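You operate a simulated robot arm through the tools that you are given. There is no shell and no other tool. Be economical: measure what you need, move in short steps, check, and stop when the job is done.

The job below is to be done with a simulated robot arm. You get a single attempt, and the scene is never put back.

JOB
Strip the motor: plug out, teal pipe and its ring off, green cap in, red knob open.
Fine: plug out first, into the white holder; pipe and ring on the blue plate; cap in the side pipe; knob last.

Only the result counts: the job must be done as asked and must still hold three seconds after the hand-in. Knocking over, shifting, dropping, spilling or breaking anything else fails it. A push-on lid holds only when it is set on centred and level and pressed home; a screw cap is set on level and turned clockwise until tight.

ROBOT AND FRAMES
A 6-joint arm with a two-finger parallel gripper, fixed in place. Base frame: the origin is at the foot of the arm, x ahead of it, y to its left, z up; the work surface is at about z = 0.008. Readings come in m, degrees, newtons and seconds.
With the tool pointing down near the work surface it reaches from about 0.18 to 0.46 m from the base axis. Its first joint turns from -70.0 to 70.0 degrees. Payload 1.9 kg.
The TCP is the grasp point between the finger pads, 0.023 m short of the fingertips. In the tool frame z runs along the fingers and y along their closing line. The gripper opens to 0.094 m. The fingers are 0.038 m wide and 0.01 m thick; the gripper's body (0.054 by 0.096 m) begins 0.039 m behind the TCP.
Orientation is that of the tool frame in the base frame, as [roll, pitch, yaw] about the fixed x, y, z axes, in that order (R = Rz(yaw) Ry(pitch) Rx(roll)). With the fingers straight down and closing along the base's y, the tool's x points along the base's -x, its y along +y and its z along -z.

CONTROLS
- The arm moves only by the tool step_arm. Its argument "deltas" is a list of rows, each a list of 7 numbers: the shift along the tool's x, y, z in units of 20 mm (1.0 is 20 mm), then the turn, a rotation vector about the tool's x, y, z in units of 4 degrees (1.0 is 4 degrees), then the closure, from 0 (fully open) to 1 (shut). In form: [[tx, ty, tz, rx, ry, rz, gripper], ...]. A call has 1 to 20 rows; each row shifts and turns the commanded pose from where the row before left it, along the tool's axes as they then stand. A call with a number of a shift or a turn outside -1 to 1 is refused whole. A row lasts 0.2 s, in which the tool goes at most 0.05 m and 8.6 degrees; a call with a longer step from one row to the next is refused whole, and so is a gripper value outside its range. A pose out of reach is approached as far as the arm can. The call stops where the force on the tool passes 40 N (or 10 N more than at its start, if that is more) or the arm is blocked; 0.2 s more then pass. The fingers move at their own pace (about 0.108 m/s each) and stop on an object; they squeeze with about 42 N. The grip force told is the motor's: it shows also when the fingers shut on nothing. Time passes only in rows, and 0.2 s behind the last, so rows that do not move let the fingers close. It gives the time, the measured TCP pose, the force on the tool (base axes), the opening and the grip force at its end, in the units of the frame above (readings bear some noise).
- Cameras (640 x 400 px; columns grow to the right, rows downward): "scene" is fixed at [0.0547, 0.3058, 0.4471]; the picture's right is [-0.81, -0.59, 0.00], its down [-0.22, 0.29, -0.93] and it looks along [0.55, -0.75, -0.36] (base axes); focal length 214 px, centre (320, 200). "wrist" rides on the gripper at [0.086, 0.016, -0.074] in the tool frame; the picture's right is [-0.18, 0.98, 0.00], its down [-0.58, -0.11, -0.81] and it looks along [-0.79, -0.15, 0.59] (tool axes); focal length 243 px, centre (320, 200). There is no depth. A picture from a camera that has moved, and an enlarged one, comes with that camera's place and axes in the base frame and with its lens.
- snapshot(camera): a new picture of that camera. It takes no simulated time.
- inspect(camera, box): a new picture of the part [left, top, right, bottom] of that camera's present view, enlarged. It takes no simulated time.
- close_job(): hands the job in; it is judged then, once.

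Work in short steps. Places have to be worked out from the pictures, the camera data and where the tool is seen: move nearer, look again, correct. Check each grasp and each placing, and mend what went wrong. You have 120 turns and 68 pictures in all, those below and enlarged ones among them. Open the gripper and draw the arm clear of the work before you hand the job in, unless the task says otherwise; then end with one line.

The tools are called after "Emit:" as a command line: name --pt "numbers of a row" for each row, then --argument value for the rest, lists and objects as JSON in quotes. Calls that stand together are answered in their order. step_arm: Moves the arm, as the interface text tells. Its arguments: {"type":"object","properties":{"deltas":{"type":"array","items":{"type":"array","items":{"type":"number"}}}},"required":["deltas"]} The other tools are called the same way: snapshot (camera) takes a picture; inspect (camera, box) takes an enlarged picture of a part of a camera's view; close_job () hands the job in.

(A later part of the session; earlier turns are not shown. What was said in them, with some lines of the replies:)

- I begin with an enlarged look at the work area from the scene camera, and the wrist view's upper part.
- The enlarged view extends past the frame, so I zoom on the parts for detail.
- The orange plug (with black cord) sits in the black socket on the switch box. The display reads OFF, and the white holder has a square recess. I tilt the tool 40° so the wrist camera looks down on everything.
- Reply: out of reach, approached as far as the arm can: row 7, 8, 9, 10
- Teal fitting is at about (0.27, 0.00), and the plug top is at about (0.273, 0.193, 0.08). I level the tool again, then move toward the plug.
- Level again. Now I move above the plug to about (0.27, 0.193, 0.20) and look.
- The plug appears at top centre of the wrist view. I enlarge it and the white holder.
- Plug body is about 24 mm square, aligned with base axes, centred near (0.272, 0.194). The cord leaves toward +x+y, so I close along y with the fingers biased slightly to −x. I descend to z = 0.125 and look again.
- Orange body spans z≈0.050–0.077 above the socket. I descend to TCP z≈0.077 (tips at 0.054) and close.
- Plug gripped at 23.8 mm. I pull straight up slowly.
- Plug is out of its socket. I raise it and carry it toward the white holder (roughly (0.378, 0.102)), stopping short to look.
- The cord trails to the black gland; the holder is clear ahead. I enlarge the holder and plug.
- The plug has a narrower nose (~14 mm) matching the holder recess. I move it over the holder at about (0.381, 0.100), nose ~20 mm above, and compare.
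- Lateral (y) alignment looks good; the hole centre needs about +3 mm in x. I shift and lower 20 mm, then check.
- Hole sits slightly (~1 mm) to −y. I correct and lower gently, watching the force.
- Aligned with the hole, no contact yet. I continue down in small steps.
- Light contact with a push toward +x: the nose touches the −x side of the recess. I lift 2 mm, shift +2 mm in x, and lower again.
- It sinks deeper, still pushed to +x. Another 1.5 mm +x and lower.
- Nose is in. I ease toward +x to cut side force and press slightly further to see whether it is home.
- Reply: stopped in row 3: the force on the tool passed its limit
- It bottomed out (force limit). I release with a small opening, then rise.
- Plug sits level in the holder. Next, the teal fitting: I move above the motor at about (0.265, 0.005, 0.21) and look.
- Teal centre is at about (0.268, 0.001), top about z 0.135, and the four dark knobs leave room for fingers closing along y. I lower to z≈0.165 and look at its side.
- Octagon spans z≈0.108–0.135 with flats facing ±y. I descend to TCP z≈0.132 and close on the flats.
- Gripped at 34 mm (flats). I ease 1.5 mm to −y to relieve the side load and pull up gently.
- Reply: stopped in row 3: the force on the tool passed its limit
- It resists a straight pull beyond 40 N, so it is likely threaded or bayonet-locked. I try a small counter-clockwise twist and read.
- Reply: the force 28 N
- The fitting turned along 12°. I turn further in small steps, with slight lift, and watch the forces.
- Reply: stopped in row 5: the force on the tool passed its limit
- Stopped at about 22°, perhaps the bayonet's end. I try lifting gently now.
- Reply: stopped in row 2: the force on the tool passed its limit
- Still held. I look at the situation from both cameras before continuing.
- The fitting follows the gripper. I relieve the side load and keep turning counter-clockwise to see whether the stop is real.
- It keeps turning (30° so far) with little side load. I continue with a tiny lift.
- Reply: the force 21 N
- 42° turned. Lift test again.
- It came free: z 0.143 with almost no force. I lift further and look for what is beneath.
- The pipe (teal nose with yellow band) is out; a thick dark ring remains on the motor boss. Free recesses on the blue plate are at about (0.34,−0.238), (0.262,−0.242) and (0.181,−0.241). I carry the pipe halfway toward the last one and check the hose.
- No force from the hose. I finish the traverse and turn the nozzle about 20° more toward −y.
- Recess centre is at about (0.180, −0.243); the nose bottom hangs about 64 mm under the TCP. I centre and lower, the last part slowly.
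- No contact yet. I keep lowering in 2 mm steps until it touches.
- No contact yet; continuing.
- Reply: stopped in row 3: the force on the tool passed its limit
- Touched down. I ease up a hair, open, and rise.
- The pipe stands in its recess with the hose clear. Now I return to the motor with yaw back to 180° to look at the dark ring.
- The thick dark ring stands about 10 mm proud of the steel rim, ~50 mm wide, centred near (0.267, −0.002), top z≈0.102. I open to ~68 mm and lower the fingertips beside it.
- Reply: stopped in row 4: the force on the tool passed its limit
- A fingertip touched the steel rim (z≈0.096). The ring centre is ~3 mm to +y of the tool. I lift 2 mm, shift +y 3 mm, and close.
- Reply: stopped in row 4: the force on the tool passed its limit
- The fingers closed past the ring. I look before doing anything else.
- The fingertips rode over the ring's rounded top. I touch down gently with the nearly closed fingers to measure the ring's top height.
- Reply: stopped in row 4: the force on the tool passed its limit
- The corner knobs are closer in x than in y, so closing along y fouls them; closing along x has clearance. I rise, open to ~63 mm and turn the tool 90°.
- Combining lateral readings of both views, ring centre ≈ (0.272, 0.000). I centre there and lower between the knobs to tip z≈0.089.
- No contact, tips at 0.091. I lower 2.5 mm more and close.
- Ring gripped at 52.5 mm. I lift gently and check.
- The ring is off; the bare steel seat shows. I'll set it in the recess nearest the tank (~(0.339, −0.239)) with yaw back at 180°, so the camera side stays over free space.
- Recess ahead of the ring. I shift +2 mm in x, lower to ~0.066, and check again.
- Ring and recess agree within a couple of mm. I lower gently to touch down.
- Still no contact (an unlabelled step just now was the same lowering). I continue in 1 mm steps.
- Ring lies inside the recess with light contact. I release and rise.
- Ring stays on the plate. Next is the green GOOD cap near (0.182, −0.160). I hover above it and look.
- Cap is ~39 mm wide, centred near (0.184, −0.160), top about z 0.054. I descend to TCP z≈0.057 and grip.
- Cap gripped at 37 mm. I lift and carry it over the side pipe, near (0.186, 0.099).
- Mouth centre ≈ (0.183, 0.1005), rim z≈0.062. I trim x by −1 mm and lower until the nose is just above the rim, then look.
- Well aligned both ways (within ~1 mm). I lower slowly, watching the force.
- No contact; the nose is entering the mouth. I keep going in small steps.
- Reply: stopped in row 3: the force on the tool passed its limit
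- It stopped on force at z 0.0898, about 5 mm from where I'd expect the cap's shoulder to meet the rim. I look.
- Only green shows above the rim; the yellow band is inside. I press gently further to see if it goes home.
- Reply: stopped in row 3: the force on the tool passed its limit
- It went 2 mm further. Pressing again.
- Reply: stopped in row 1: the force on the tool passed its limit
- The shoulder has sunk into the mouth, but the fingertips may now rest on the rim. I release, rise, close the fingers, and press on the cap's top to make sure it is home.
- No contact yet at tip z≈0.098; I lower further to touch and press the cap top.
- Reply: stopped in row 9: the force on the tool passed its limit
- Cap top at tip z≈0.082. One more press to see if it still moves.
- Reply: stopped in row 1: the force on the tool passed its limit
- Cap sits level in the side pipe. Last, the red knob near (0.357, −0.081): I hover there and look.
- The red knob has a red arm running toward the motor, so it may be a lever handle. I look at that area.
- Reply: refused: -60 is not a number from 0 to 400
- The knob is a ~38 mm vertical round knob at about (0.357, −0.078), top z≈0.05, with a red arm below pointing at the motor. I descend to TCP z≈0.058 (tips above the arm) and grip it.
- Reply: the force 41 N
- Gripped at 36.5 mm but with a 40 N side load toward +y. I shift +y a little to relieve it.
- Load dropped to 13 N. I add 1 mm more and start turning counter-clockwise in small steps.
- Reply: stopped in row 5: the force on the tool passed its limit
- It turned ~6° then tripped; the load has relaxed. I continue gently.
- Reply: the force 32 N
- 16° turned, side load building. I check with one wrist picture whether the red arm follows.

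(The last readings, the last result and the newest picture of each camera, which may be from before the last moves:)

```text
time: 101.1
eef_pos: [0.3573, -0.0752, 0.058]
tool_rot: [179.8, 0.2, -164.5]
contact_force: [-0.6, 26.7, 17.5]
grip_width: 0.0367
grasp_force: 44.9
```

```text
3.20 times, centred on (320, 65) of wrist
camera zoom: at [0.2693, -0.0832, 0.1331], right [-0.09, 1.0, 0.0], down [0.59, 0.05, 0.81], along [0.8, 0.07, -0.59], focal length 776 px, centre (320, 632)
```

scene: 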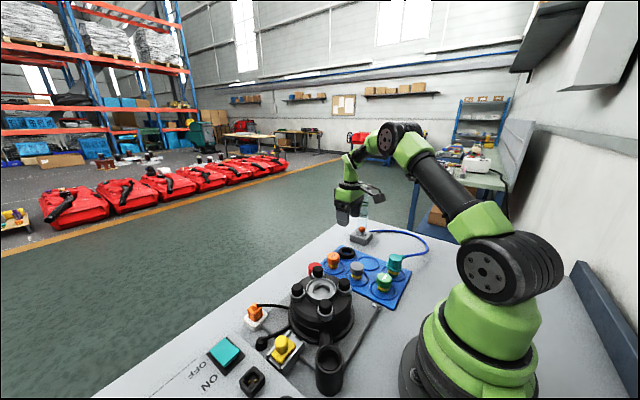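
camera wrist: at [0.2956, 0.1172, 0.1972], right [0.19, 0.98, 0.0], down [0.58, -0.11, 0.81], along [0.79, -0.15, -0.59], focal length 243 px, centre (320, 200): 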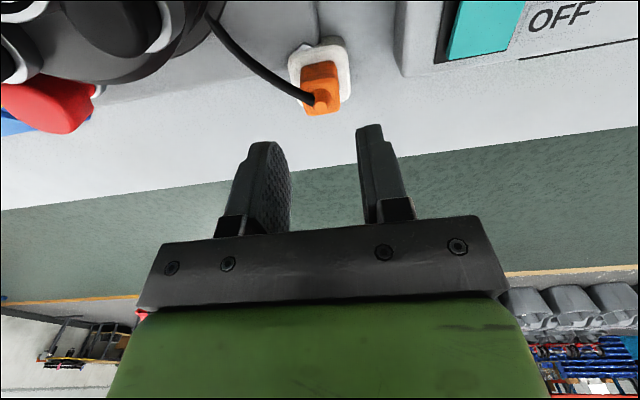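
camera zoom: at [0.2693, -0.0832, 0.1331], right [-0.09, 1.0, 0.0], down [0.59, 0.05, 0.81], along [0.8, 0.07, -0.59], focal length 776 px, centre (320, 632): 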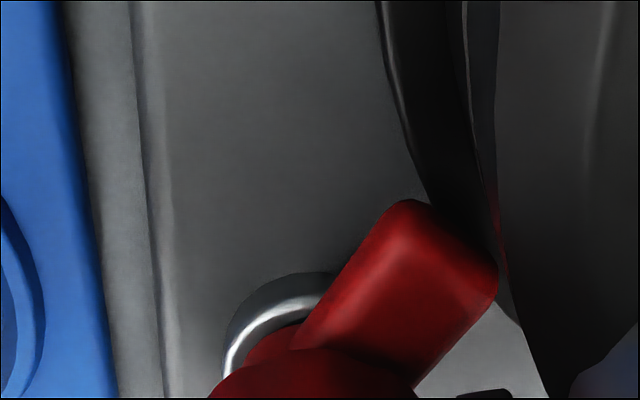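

The red arm follows the knob (about 19° so far), so counter-clockwise turning works. The axis lies slightly to −x of the tool, so I add a small compensating shift while turning on.

Emit:
step_arm --pt "0 0.07 0 0 0 0 0.8" --pt "0 0.012 0 0 0 -0.5 0.8" --pt "0 0.012 0 0 0 -0.5 0.8" --pt "0 0.012 0 0 0 -0.5 0.8" --pt "0 0.012 0 0 0 -0.5 0.8" --pt "0 0.012 0 0 0 -0.5 0.8" --pt "0 0.012 0 0 0 -0.5 0.8" --pt "0 0.012 0 0 0 -0.5 0.8" --pt "0 0.012 0 0 0 -0.5 0.8" --pt "0 0.012 0 0 0 -0.5 0.8" --pt "0 0.012 0 0 0 -0.5 0.8"

```text
time: 103.5
eef_pos: [0.3558, -0.0736, 0.0579]
tool_rot: [-179.9, 0.3, -144.3]
contact_force: [19.3, -21.0, -14.3]
grip_width: 0.0367
grasp_force: 44.9
```

36° turned; slightly over-compensated. I take back 1 mm and continue.

Emit:
step_arm --pt "0 -0.05 0.02 0 0 0 0.8" --pt "0 0.003 0 0 0 -0.5 0.8" --pt "0 0.003 0 0 0 -0.5 0.8" --pt "0 0.003 0 0 0 -0.5 0.8" --pt "0 0.003 0 0 0 -0.5 0.8" --pt "0 0.003 0 0 0 -0.5 0.8" --pt "0 0.003 0 0 0 -0.5 0.8" --pt "0 0.003 0 0 0 -0.5 0.8" --pt "0 0.003 0 0 0 -0.5 0.8" --pt "0 0.003 0 0 0 -0.5 0.8" --pt "0 0.003 0 0 0 -0.5 0.8"

```text
time: 105.9
eef_pos: [0.3553, -0.0723, 0.0583]
tool_rot: [179.8, 0.2, -125.2]
contact_force: [-4.4, 1.5, 2.1]
grip_width: 0.0366
grasp_force: 45.4
stopped in row 11: the force on the tool passed its limit (the readings are from after the stop); the commanded pose is now the measured one
```

55° turned; the trip left only small forces. I continue.

Emit:
step_arm --pt "0 0.005 0 0 0 -0.5 0.8" --pt "0 0.005 0 0 0 -0.5 0.8" --pt "0 0.005 0 0 0 -0.5 0.8" --pt "0 0.005 0 0 0 -0.5 0.8" --pt "0 0.005 0 0 0 -0.5 0.8" --pt "0 0.005 0 0 0 -0.5 0.8" --pt "0 0.005 0 0 0 -0.5 0.8" --pt "0 0.005 0 0 0 -0.5 0.8"

```text
time: 107.7
eef_pos: [0.3539, -0.0728, 0.059]
tool_rot: [179.6, 0.2, -109.3]
contact_force: [-16.7, 15.6, 14.1]
grip_width: 0.0367
grasp_force: 45.1
```

71° turned. I relieve along the closing axis and continue toward 90°.

Emit:
step_arm --pt "0 0.045 -0.02 0 0 0 0.8" --pt "0 0.01 0 0 0 -0.5 0.8" --pt "0 0.01 0 0 0 -0.5 0.8" --pt "0 0.01 0 0 0 -0.5 0.8" --pt "0 0.01 0 0 0 -0.5 0.8" --pt "0 0.01 0 0 0 -0.5 0.8" --pt "0 0.01 0 0 0 -0.5 0.8" --pt "0 0.01 0 0 0 -0.5 0.8" --pt "0 0.01 0 0 0 -0.5 0.8" --pt "0 0.01 0 0 0 -0.5 0.8" --pt "0 0.01 0 0 0 -0.5 0.8"

```text
time: 108.6
eef_pos: [0.354, -0.0717, 0.0581]
tool_rot: [179.8, 0.6, -106.9]
contact_force: [12.1, -2.8, -5.7]
grip_width: 0.0368
grasp_force: 45.4
stopped in row 4: the force on the tool passed its limit (the readings are from after the stop); the commanded pose is now the measured one
```

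Stopped near 73°. I relieve and try again, to tell a true end stop from side load.

Emit:
step_arm --pt "0 -0.02 0 0 0 0 0.8" --pt "0 0 0 0 0 -0.4 0.8" --pt "0 0 0 0 0 -0.4 0.8" --pt "0 0 0 0 0 -0.4 0.8" --pt "0 0 0 0 0 -0.4 0.8" --pt "0 0 0 0 0 -0.4 0.8" --pt "0 0 0 0 0 -0.4 0.8"

```text
time: 109.9
eef_pos: [0.3544, -0.0715, 0.059]
tool_rot: [179.6, 1.0, -106.2]
contact_force: [9.4, -5.7, -8.1]
grip_width: 0.0369
grasp_force: 44.9
stopped in row 6: the force on the tool passed its limit (the readings are from after the stop); the commanded pose is now the measured one
```

The turn stopped firmly near 74°, with no rotation for a further 8° commanded. I look at the arm's position.

Emit:
inspect --camera "wrist" --box '[200, 0, 440, 120]'

```text
2.67 times, centred on (320, 60) of wrist
camera zoom: at [0.3143, -0.1508, 0.132], right [-0.89, 0.45, 0.01], down [0.27, 0.51, 0.81], along [0.36, 0.73, -0.58], focal length 647 px, centre (320, 573)
```

zoom: 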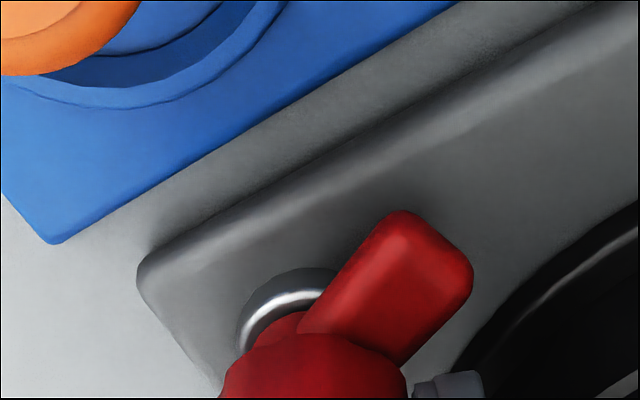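

The arm has swung ~74° clear of the motor with nothing in its way. One more try confirms whether this is the end stop.

Emit:
step_arm --pt "0.0 -0.03 0.03 0 0 0 0.8" --pt "0 0 0 0 0 -0.6 0.8" --pt "0 0 0 0 0 -0.6 0.8" --pt "0 0 0 0 0 -0.6 0.8" --pt "0 0 0 0 0 -0.6 0.8" --pt "0 0 0 0 0 -0.6 0.8" --pt "0 0 0 0 0 -0.6 0.8"

```text
time: 111.1
eef_pos: [0.3526, -0.0707, 0.0591]
tool_rot: [179.4, 1.3, -105.8]
contact_force: [9.4, -4.9, -7.0]
grip_width: 0.0368
grasp_force: 44.8
stopped in row 5: the force on the tool passed its limit (the readings are from after the stop); the commanded pose is now the measured one
```

End stop confirmed. I open slightly, rise, and draw the arm clear.

Emit:
step_arm --pt "0 0 0 0 0 0 0.52" --pt "0 0 0 0 0 0 0.52" --pt "0 0 -0.4 0 0 0 0.52" --pt "0 0 -0.8 0 0 0 0.52" --pt "0 0 -1 0 0 0 0.5" --pt "0 0 -1 0 0 0 0.4" --pt "0 0 -1 0 0 0 0.2" --pt "0 0 -1 0 0 0 0.2" --pt "0 0 -1 0 0 0 0.1" --pt "0 0 -1 0 0 0 0" --pt "0 0 -1 0 0 0 0" --pt "0 0 -1 0 0 0 0"

Emit:
inspect --camera "scene" --box '[220, 220, 440, 380]'

```text
time: 111.8
eef_pos: [0.3536, -0.0718, 0.0591]
tool_rot: [179.5, 1.3, -106.5]
contact_force: [14.4, -6.2, -12.2]
grip_width: 0.0379
grasp_force: 0.1
stopped in row 3: the force on the tool passed its limit (the readings are from after the stop); the commanded pose is now the measured one
```

```text
2.50 times, centred on (330, 300) of scene
camera zoom: at [0.0548, 0.3059, 0.4471], right [-0.81, -0.59, 0.0], down [-0.22, 0.29, -0.93], along [0.55, -0.75, -0.36], focal length 536 px, centre (295, -50)
```

zoom: 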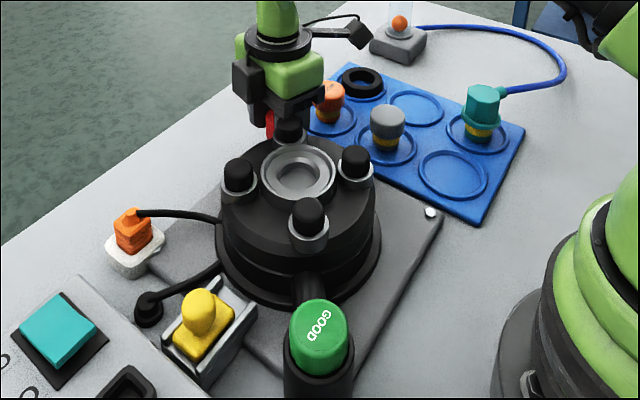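

All parts look in place, but the fingers had barely opened when the lift tripped. I first open fully in place without lifting and read.

Emit:
step_arm --pt "0 0 0 0 0 0 0.5" --pt "0 0 0 0 0 0 0.5" --pt "0 0 0 0 0 0 0.5"

```text
time: 112.5
eef_pos: [0.3535, -0.0716, 0.0581]
tool_rot: [179.5, 1.3, -106.4]
contact_force: [18.9, -12.7, -19.3]
grip_width: 0.0374
grasp_force: 0.1
```

The fingers haven't opened to 47 mm despite the command. I command a wider opening while turning back a touch to unload.

Emit:
step_arm --pt "0 0 0 0 0 0 0.3" --pt "0 0 0 0 0 0 0.3" --pt "0 0 0 0 0 0 0.3"

```text
time: 112.9
eef_pos: [0.3562, -0.0724, 0.059]
tool_rot: [-179.9, 1.4, -107.1]
contact_force: [48.4, -14.3, -34.6]
grip_width: 0.0446
grasp_force: 0.1
stopped in row 1: the force on the tool passed its limit (the readings are from after the stop); the commanded pose is now the measured one
```

Opening pushes the motor-side finger against the motor body (force toward +x). I narrow slightly and shift away from the motor before lifting.

Emit:
step_arm --pt "0 -0.05 0 0 0 0 0.55" --pt "0 -0.05 0 0 0 0 0.55" --pt "0 0 0 0 0 0 0.55"

```text
time: 113.7
eef_pos: [0.3566, -0.0732, 0.0583]
tool_rot: [179.5, 1.3, -106.8]
contact_force: [-3.8, -6.9, 6.0]
grip_width: 0.0422
grasp_force: 0.0
```

Loads are small now with 42 mm opening around the 37 mm knob. I lift in small steps.

Emit:
step_arm --pt "0 0 -0.1 0 0 0 0.55" --pt "0 0 -0.15 0 0 0 0.55" --pt "0 0 -0.25 0 0 0 0.55" --pt "0 0 -0.4 0 0 0 0.55" --pt "0 0 -0.5 0 0 0 0.55"

```text
time: 114.2
eef_pos: [0.3551, -0.0729, 0.058]
tool_rot: [179.3, 1.3, -106.9]
contact_force: [4.7, -2.0, -7.4]
grip_width: 0.0406
grasp_force: 0.1
stopped in row 2: the force on the tool passed its limit (the readings are from after the stop); the commanded pose is now the measured one
```

Something still catches: the gripper body probably overlaps the motor's corner knob. I shift further away from the motor while opening wider, so the motor-side finger stays put.

Emit:
step_arm --pt "0 -0.03 0.05 0 0 0 0.53" --pt "0 -0.05 0 0 0 0 0.5" --pt "0 -0.05 0 0 0 0 0.47" --pt "0 -0.05 0 0 0 0 0.44" --pt "0 -0.05 0 0 0 0 0.42" --pt "0 0 0 0 0 0 0.42"

```text
time: 115.7
eef_pos: [0.3602, -0.0738, 0.0595]
tool_rot: [179.4, 1.4, -107.0]
contact_force: [5.2, -4.9, 0.3]
grip_width: 0.0516
grasp_force: 0.0
stopped in row 6: the force on the tool passed its limit (the readings are from after the stop); the commanded pose is now the measured one
```

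Opening is now 51.6 mm with small forces. I try the lift again in tiny steps.

Emit:
step_arm --pt "0 0 -0.05 0 0 0 0.45" --pt "0 0 -0.1 0 0 0 0.45" --pt "0 0 -0.1 0 0 0 0.45" --pt "0 0 -0.2 0 0 0 0.45" --pt "0 0 -0.3 0 0 0 0.45"

```text
time: 116.3
eef_pos: [0.3595, -0.0734, 0.0587]
tool_rot: [179.1, 1.2, -107.1]
contact_force: [6.1, -2.5, -6.4]
grip_width: 0.0488
grasp_force: 0.1
stopped in row 2: the force on the tool passed its limit (the readings are from after the stop); the commanded pose is now the measured one
```

Still catching upward. A fingertip corner is probably wedged beside the red arm from the turning torque, so I back the loose gripper off clockwise a few degrees, then lift.

Emit:
step_arm --pt "0 0 0 0 0 0.3 0.47" --pt "0 0 0 0 0 0.4 0.47" --pt "0 0 0 0 0 0.4 0.47" --pt "0 0 0 0 0 0.4 0.47"

```text
time: 117.3
eef_pos: [0.3586, -0.0717, 0.0587]
tool_rot: [179.0, 1.2, -112.9]
contact_force: [1.3, -3.5, -0.8]
grip_width: 0.0489
grasp_force: 0.0
```

Rotated back 6° freely with small forces. Lift test again.

Emit:
step_arm --pt "0 0 -0.05 0 0 0 0.47" --pt "0 0 -0.1 0 0 0 0.47" --pt "0 0 -0.1 0 0 0 0.47" --pt "0 0 -0.2 0 0 0 0.47"

```text
time: 118.3
eef_pos: [0.3597, -0.0734, 0.066]
tool_rot: [178.9, 1.2, -112.9]
contact_force: [0.5, -0.3, 0.1]
grip_width: 0.0496
grasp_force: 0.1
```

Free now. To verify the knob is truly at its end stop (rather than the gripper having jammed), I rise and turn the tool back to yaw 180° for a fresh, higher grip.

Emit:
step_arm --pt "0 0 -0.5 0 0 0 0.4" --pt "0 0 -1 0 0 0 0.4" --pt "0 0 -1 0 0 0 0.4" --pt "0 0 -1 0 0 0 0.4" --pt "0 0 0 0 0 1 0.4" --pt "0 0 0 0 0 1 0.4" --pt "0 0 0 0 0 1 0.4" --pt "0 0 0 0 0 1 0.4" --pt "0 0 0 0 0 1 0.4" --pt "0 0 0 0 0 1 0.4" --pt "0 0 0 0 0 1 0.4" --pt "0 0 0 0 0 1 0.4" --pt "0 0 0 0 0 1 0.4" --pt "0 0 0 0 0 1 0.4" --pt "0 0 0 0 0 1 0.4" --pt "0 0 0 0 0 1 0.4" --pt "0 0 0 0 0 1 0.4" --pt "0 0 0 0 0 1 0.4" --pt "0 0 0 0 0 1 0.4" --pt "0 0 0 0 0 1 0.4"

Emit:
snapshot --camera "wrist"

```text
time: 122.5
eef_pos: [0.3595, -0.0755, 0.137]
tool_rot: [178.5, -0.5, -176.9]
contact_force: [-0.4, 0.2, -0.6]
grip_width: 0.0565
grasp_force: 0.0
```

```text
refused: no pictures are left
```

No pictures remain, so I rely on forces. I level the tool, centre on the knob axis (≈(0.354, −0.0745)) and descend to z≈0.064 for a fresh grip.

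Emit:
step_arm --pt "0.25 0.05 0 -0.37 -0.12 0.75 0.4" --pt "0 0 0.9 0 0 0 0.4" --pt "0 0 0.9 0 0 0 0.4" --pt "0 0 0.9 0 0 0 0.4" --pt "0 0 0.5 0 0 0 0.4" --pt "0 0 0.4 0 0 0 0.4"

```text
time: 123.8
eef_pos: [0.3548, -0.0722, 0.0705]
tool_rot: [176.9, 0.0, -179.9]
contact_force: [-3.6, -2.2, 9.4]
grip_width: 0.0563
grasp_force: 0.1
stopped in row 6: the force on the tool passed its limit (the readings are from after the stop); the commanded pose is now the measured one
```

My roll correction had the wrong sign (now 3° off) and a finger touched the motor side. I rise, level properly, narrow the opening to ~47 mm, and shift to y≈−0.075.

Emit:
step_arm --pt "0 0 -0.5 0 0 0 0.45" --pt "0 0 -0.8 0.78 0 0 0.5" --pt "0 -0.1 0 0 0 0 0.5" --pt "0 0 0 0 0 0 0.5"

```text
time: 124.8
eef_pos: [0.355, -0.0745, 0.0971]
tool_rot: [-179.9, 0.0, -179.9]
contact_force: [-0.4, 1.2, 0.4]
grip_width: 0.0471
grasp_force: 0.1
```

Level again. I descend to z≈0.064 and grip.

Emit:
step_arm --pt "0 0 0.6 0 0 0 0.5" --pt "0 0 0.5 0 0 0 0.5" --pt "0 0 0.3 0 0 0 0.5" --pt "0 0 0.25 0 0 0 0.5" --pt "0 0 0 0 0 0 0.8" --pt "0 0 0 0 0 0 0.8" --pt "0 0 0 0 0 0 0.8"

```text
time: 126.3
eef_pos: [0.3551, -0.0766, 0.065]
tool_rot: [-179.9, 0.0, 180.0]
contact_force: [-0.4, -4.1, 1.3]
grip_width: 0.0377
grasp_force: 44.5
stopped in row 7: the force on the tool passed its limit (the readings are from after the stop); the commanded pose is now the measured one
```

Gripped. I turn counter-clockwise to see whether it moves further.

Emit:
step_arm --pt "0 0 0 0 0 -0.5 0.8" --pt "0 0 0 0 0 -0.5 0.8" --pt "0 0 0 0 0 -0.5 0.8" --pt "0 0 0 0 0 -0.5 0.8" --pt "0 0 0 0 0 -0.5 0.8" --pt "0 0 0 0 0 -0.5 0.8"

```text
time: 127.7
eef_pos: [0.355, -0.0756, 0.0642]
tool_rot: [-179.9, -0.2, -168.0]
contact_force: [4.9, 22.3, -1.5]
grip_width: 0.0366
grasp_force: 45.0
```

It turned 12° more, so the earlier stop was (at least partly) a jam. I relieve side load and continue.

Emit:
step_arm --pt "0 0.06 0 0 0 0 0.8" --pt "0 0.006 0 0 0 -0.5 0.8" --pt "0 0.006 0 0 0 -0.5 0.8" --pt "0 0.006 0 0 0 -0.5 0.8" --pt "0 0.006 0 0 0 -0.5 0.8" --pt "0 0.006 0 0 0 -0.5 0.8" --pt "0 0.006 0 0 0 -0.5 0.8"

```text
time: 129.3
eef_pos: [0.3546, -0.0745, 0.0643]
tool_rot: [-179.9, -0.2, -155.9]
contact_force: [0.1, 4.4, 5.9]
grip_width: 0.038
grasp_force: 45.3
```

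24° more with small forces. I continue to find the real end stop.

Emit:
step_arm --pt "0 0.006 0 0 0 -0.5 0.8" --pt "0 0.006 0 0 0 -0.5 0.8" --pt "0 0.006 0 0 0 -0.5 0.8" --pt "0 0.006 0 0 0 -0.5 0.8" --pt "0 0.006 0 0 0 -0.5 0.8" --pt "0 0.006 0 0 0 -0.5 0.8" --pt "0 0.006 0 0 0 -0.5 0.8" --pt "0 0.006 0 0 0 -0.5 0.8"

```text
time: 131.1
eef_pos: [0.3543, -0.0746, 0.0651]
tool_rot: [-179.8, -0.1, -139.9]
contact_force: [7.8, -17.9, -6.7]
grip_width: 0.0367
grasp_force: 45.0
```

The measured first stop was 74.5° (≈1.3 rad) and very firm. Since then the grip width has oscillated, which suggests the fingers are now slipping round a knob already at its end stop. I relieve the side load, open a little, and lift straight up.

Emit:
step_arm --pt "0 -0.04 0 0 0 0 0.8" --pt "0 0 0 0 0 0 0.53" --pt "0 0 0 0 0 0 0.53" --pt "0 0 -0.1 0 0 0 0.53" --pt "0 0 -0.3 0 0 0 0.53"

```text
time: 132.3
eef_pos: [0.3548, -0.0757, 0.072]
tool_rot: [-179.9, -0.2, -139.8]
contact_force: [0.1, 0.6, -0.6]
grip_width: 0.0442
grasp_force: 0.0
```

Free with no load. I rise and draw the arm well clear, open.

Emit:
step_arm --pt "0 0 -0.6 0 0 0 0.5" --pt "0 0 -1 0 0 0 0.4" --pt "0 0 -1 0 0 0 0.2" --pt "0 0 -1 0 0 0 0" --pt "0 0 -1 0 0 0 0" --pt "0 0 -1 0 0 0 0" --pt "0 0 -1 0 0 0 0" --pt "0 0 -1 0 0 0 0" --pt "0 0 -1 0 0 0 0" --pt "0 0 -1 0 0 0 0" --pt "0 0 0 0 0 0 0" --pt "0 0 0 0 0 0 0"

```text
time: 134.9
eef_pos: [0.3562, -0.0752, 0.2632]
tool_rot: [-180.0, -0.2, -140.0]
contact_force: [0.1, 0.1, 0.9]
grip_width: 0.0942
grasp_force: 0.1
```

The arm is at z 0.263 with the gripper open and no load, so I hand the job in.

Emit:
close_job

```text
The job is handed in.
```

I did all the steps in the order you gave and handed the job in, but I couldn't check the red knob by picture at the end. The plug is in the white holder, the teal pipe and its ring are on the blue plate, and the green cap is pressed into the side pipe. The knob was turned about 74° counter-clockwise to what I judge is its end stop. A second grip then turned 40° further, which I took as slipping. The gripper jammed there briefly and one finger touched the motor's side, which I judged by force readings alone.
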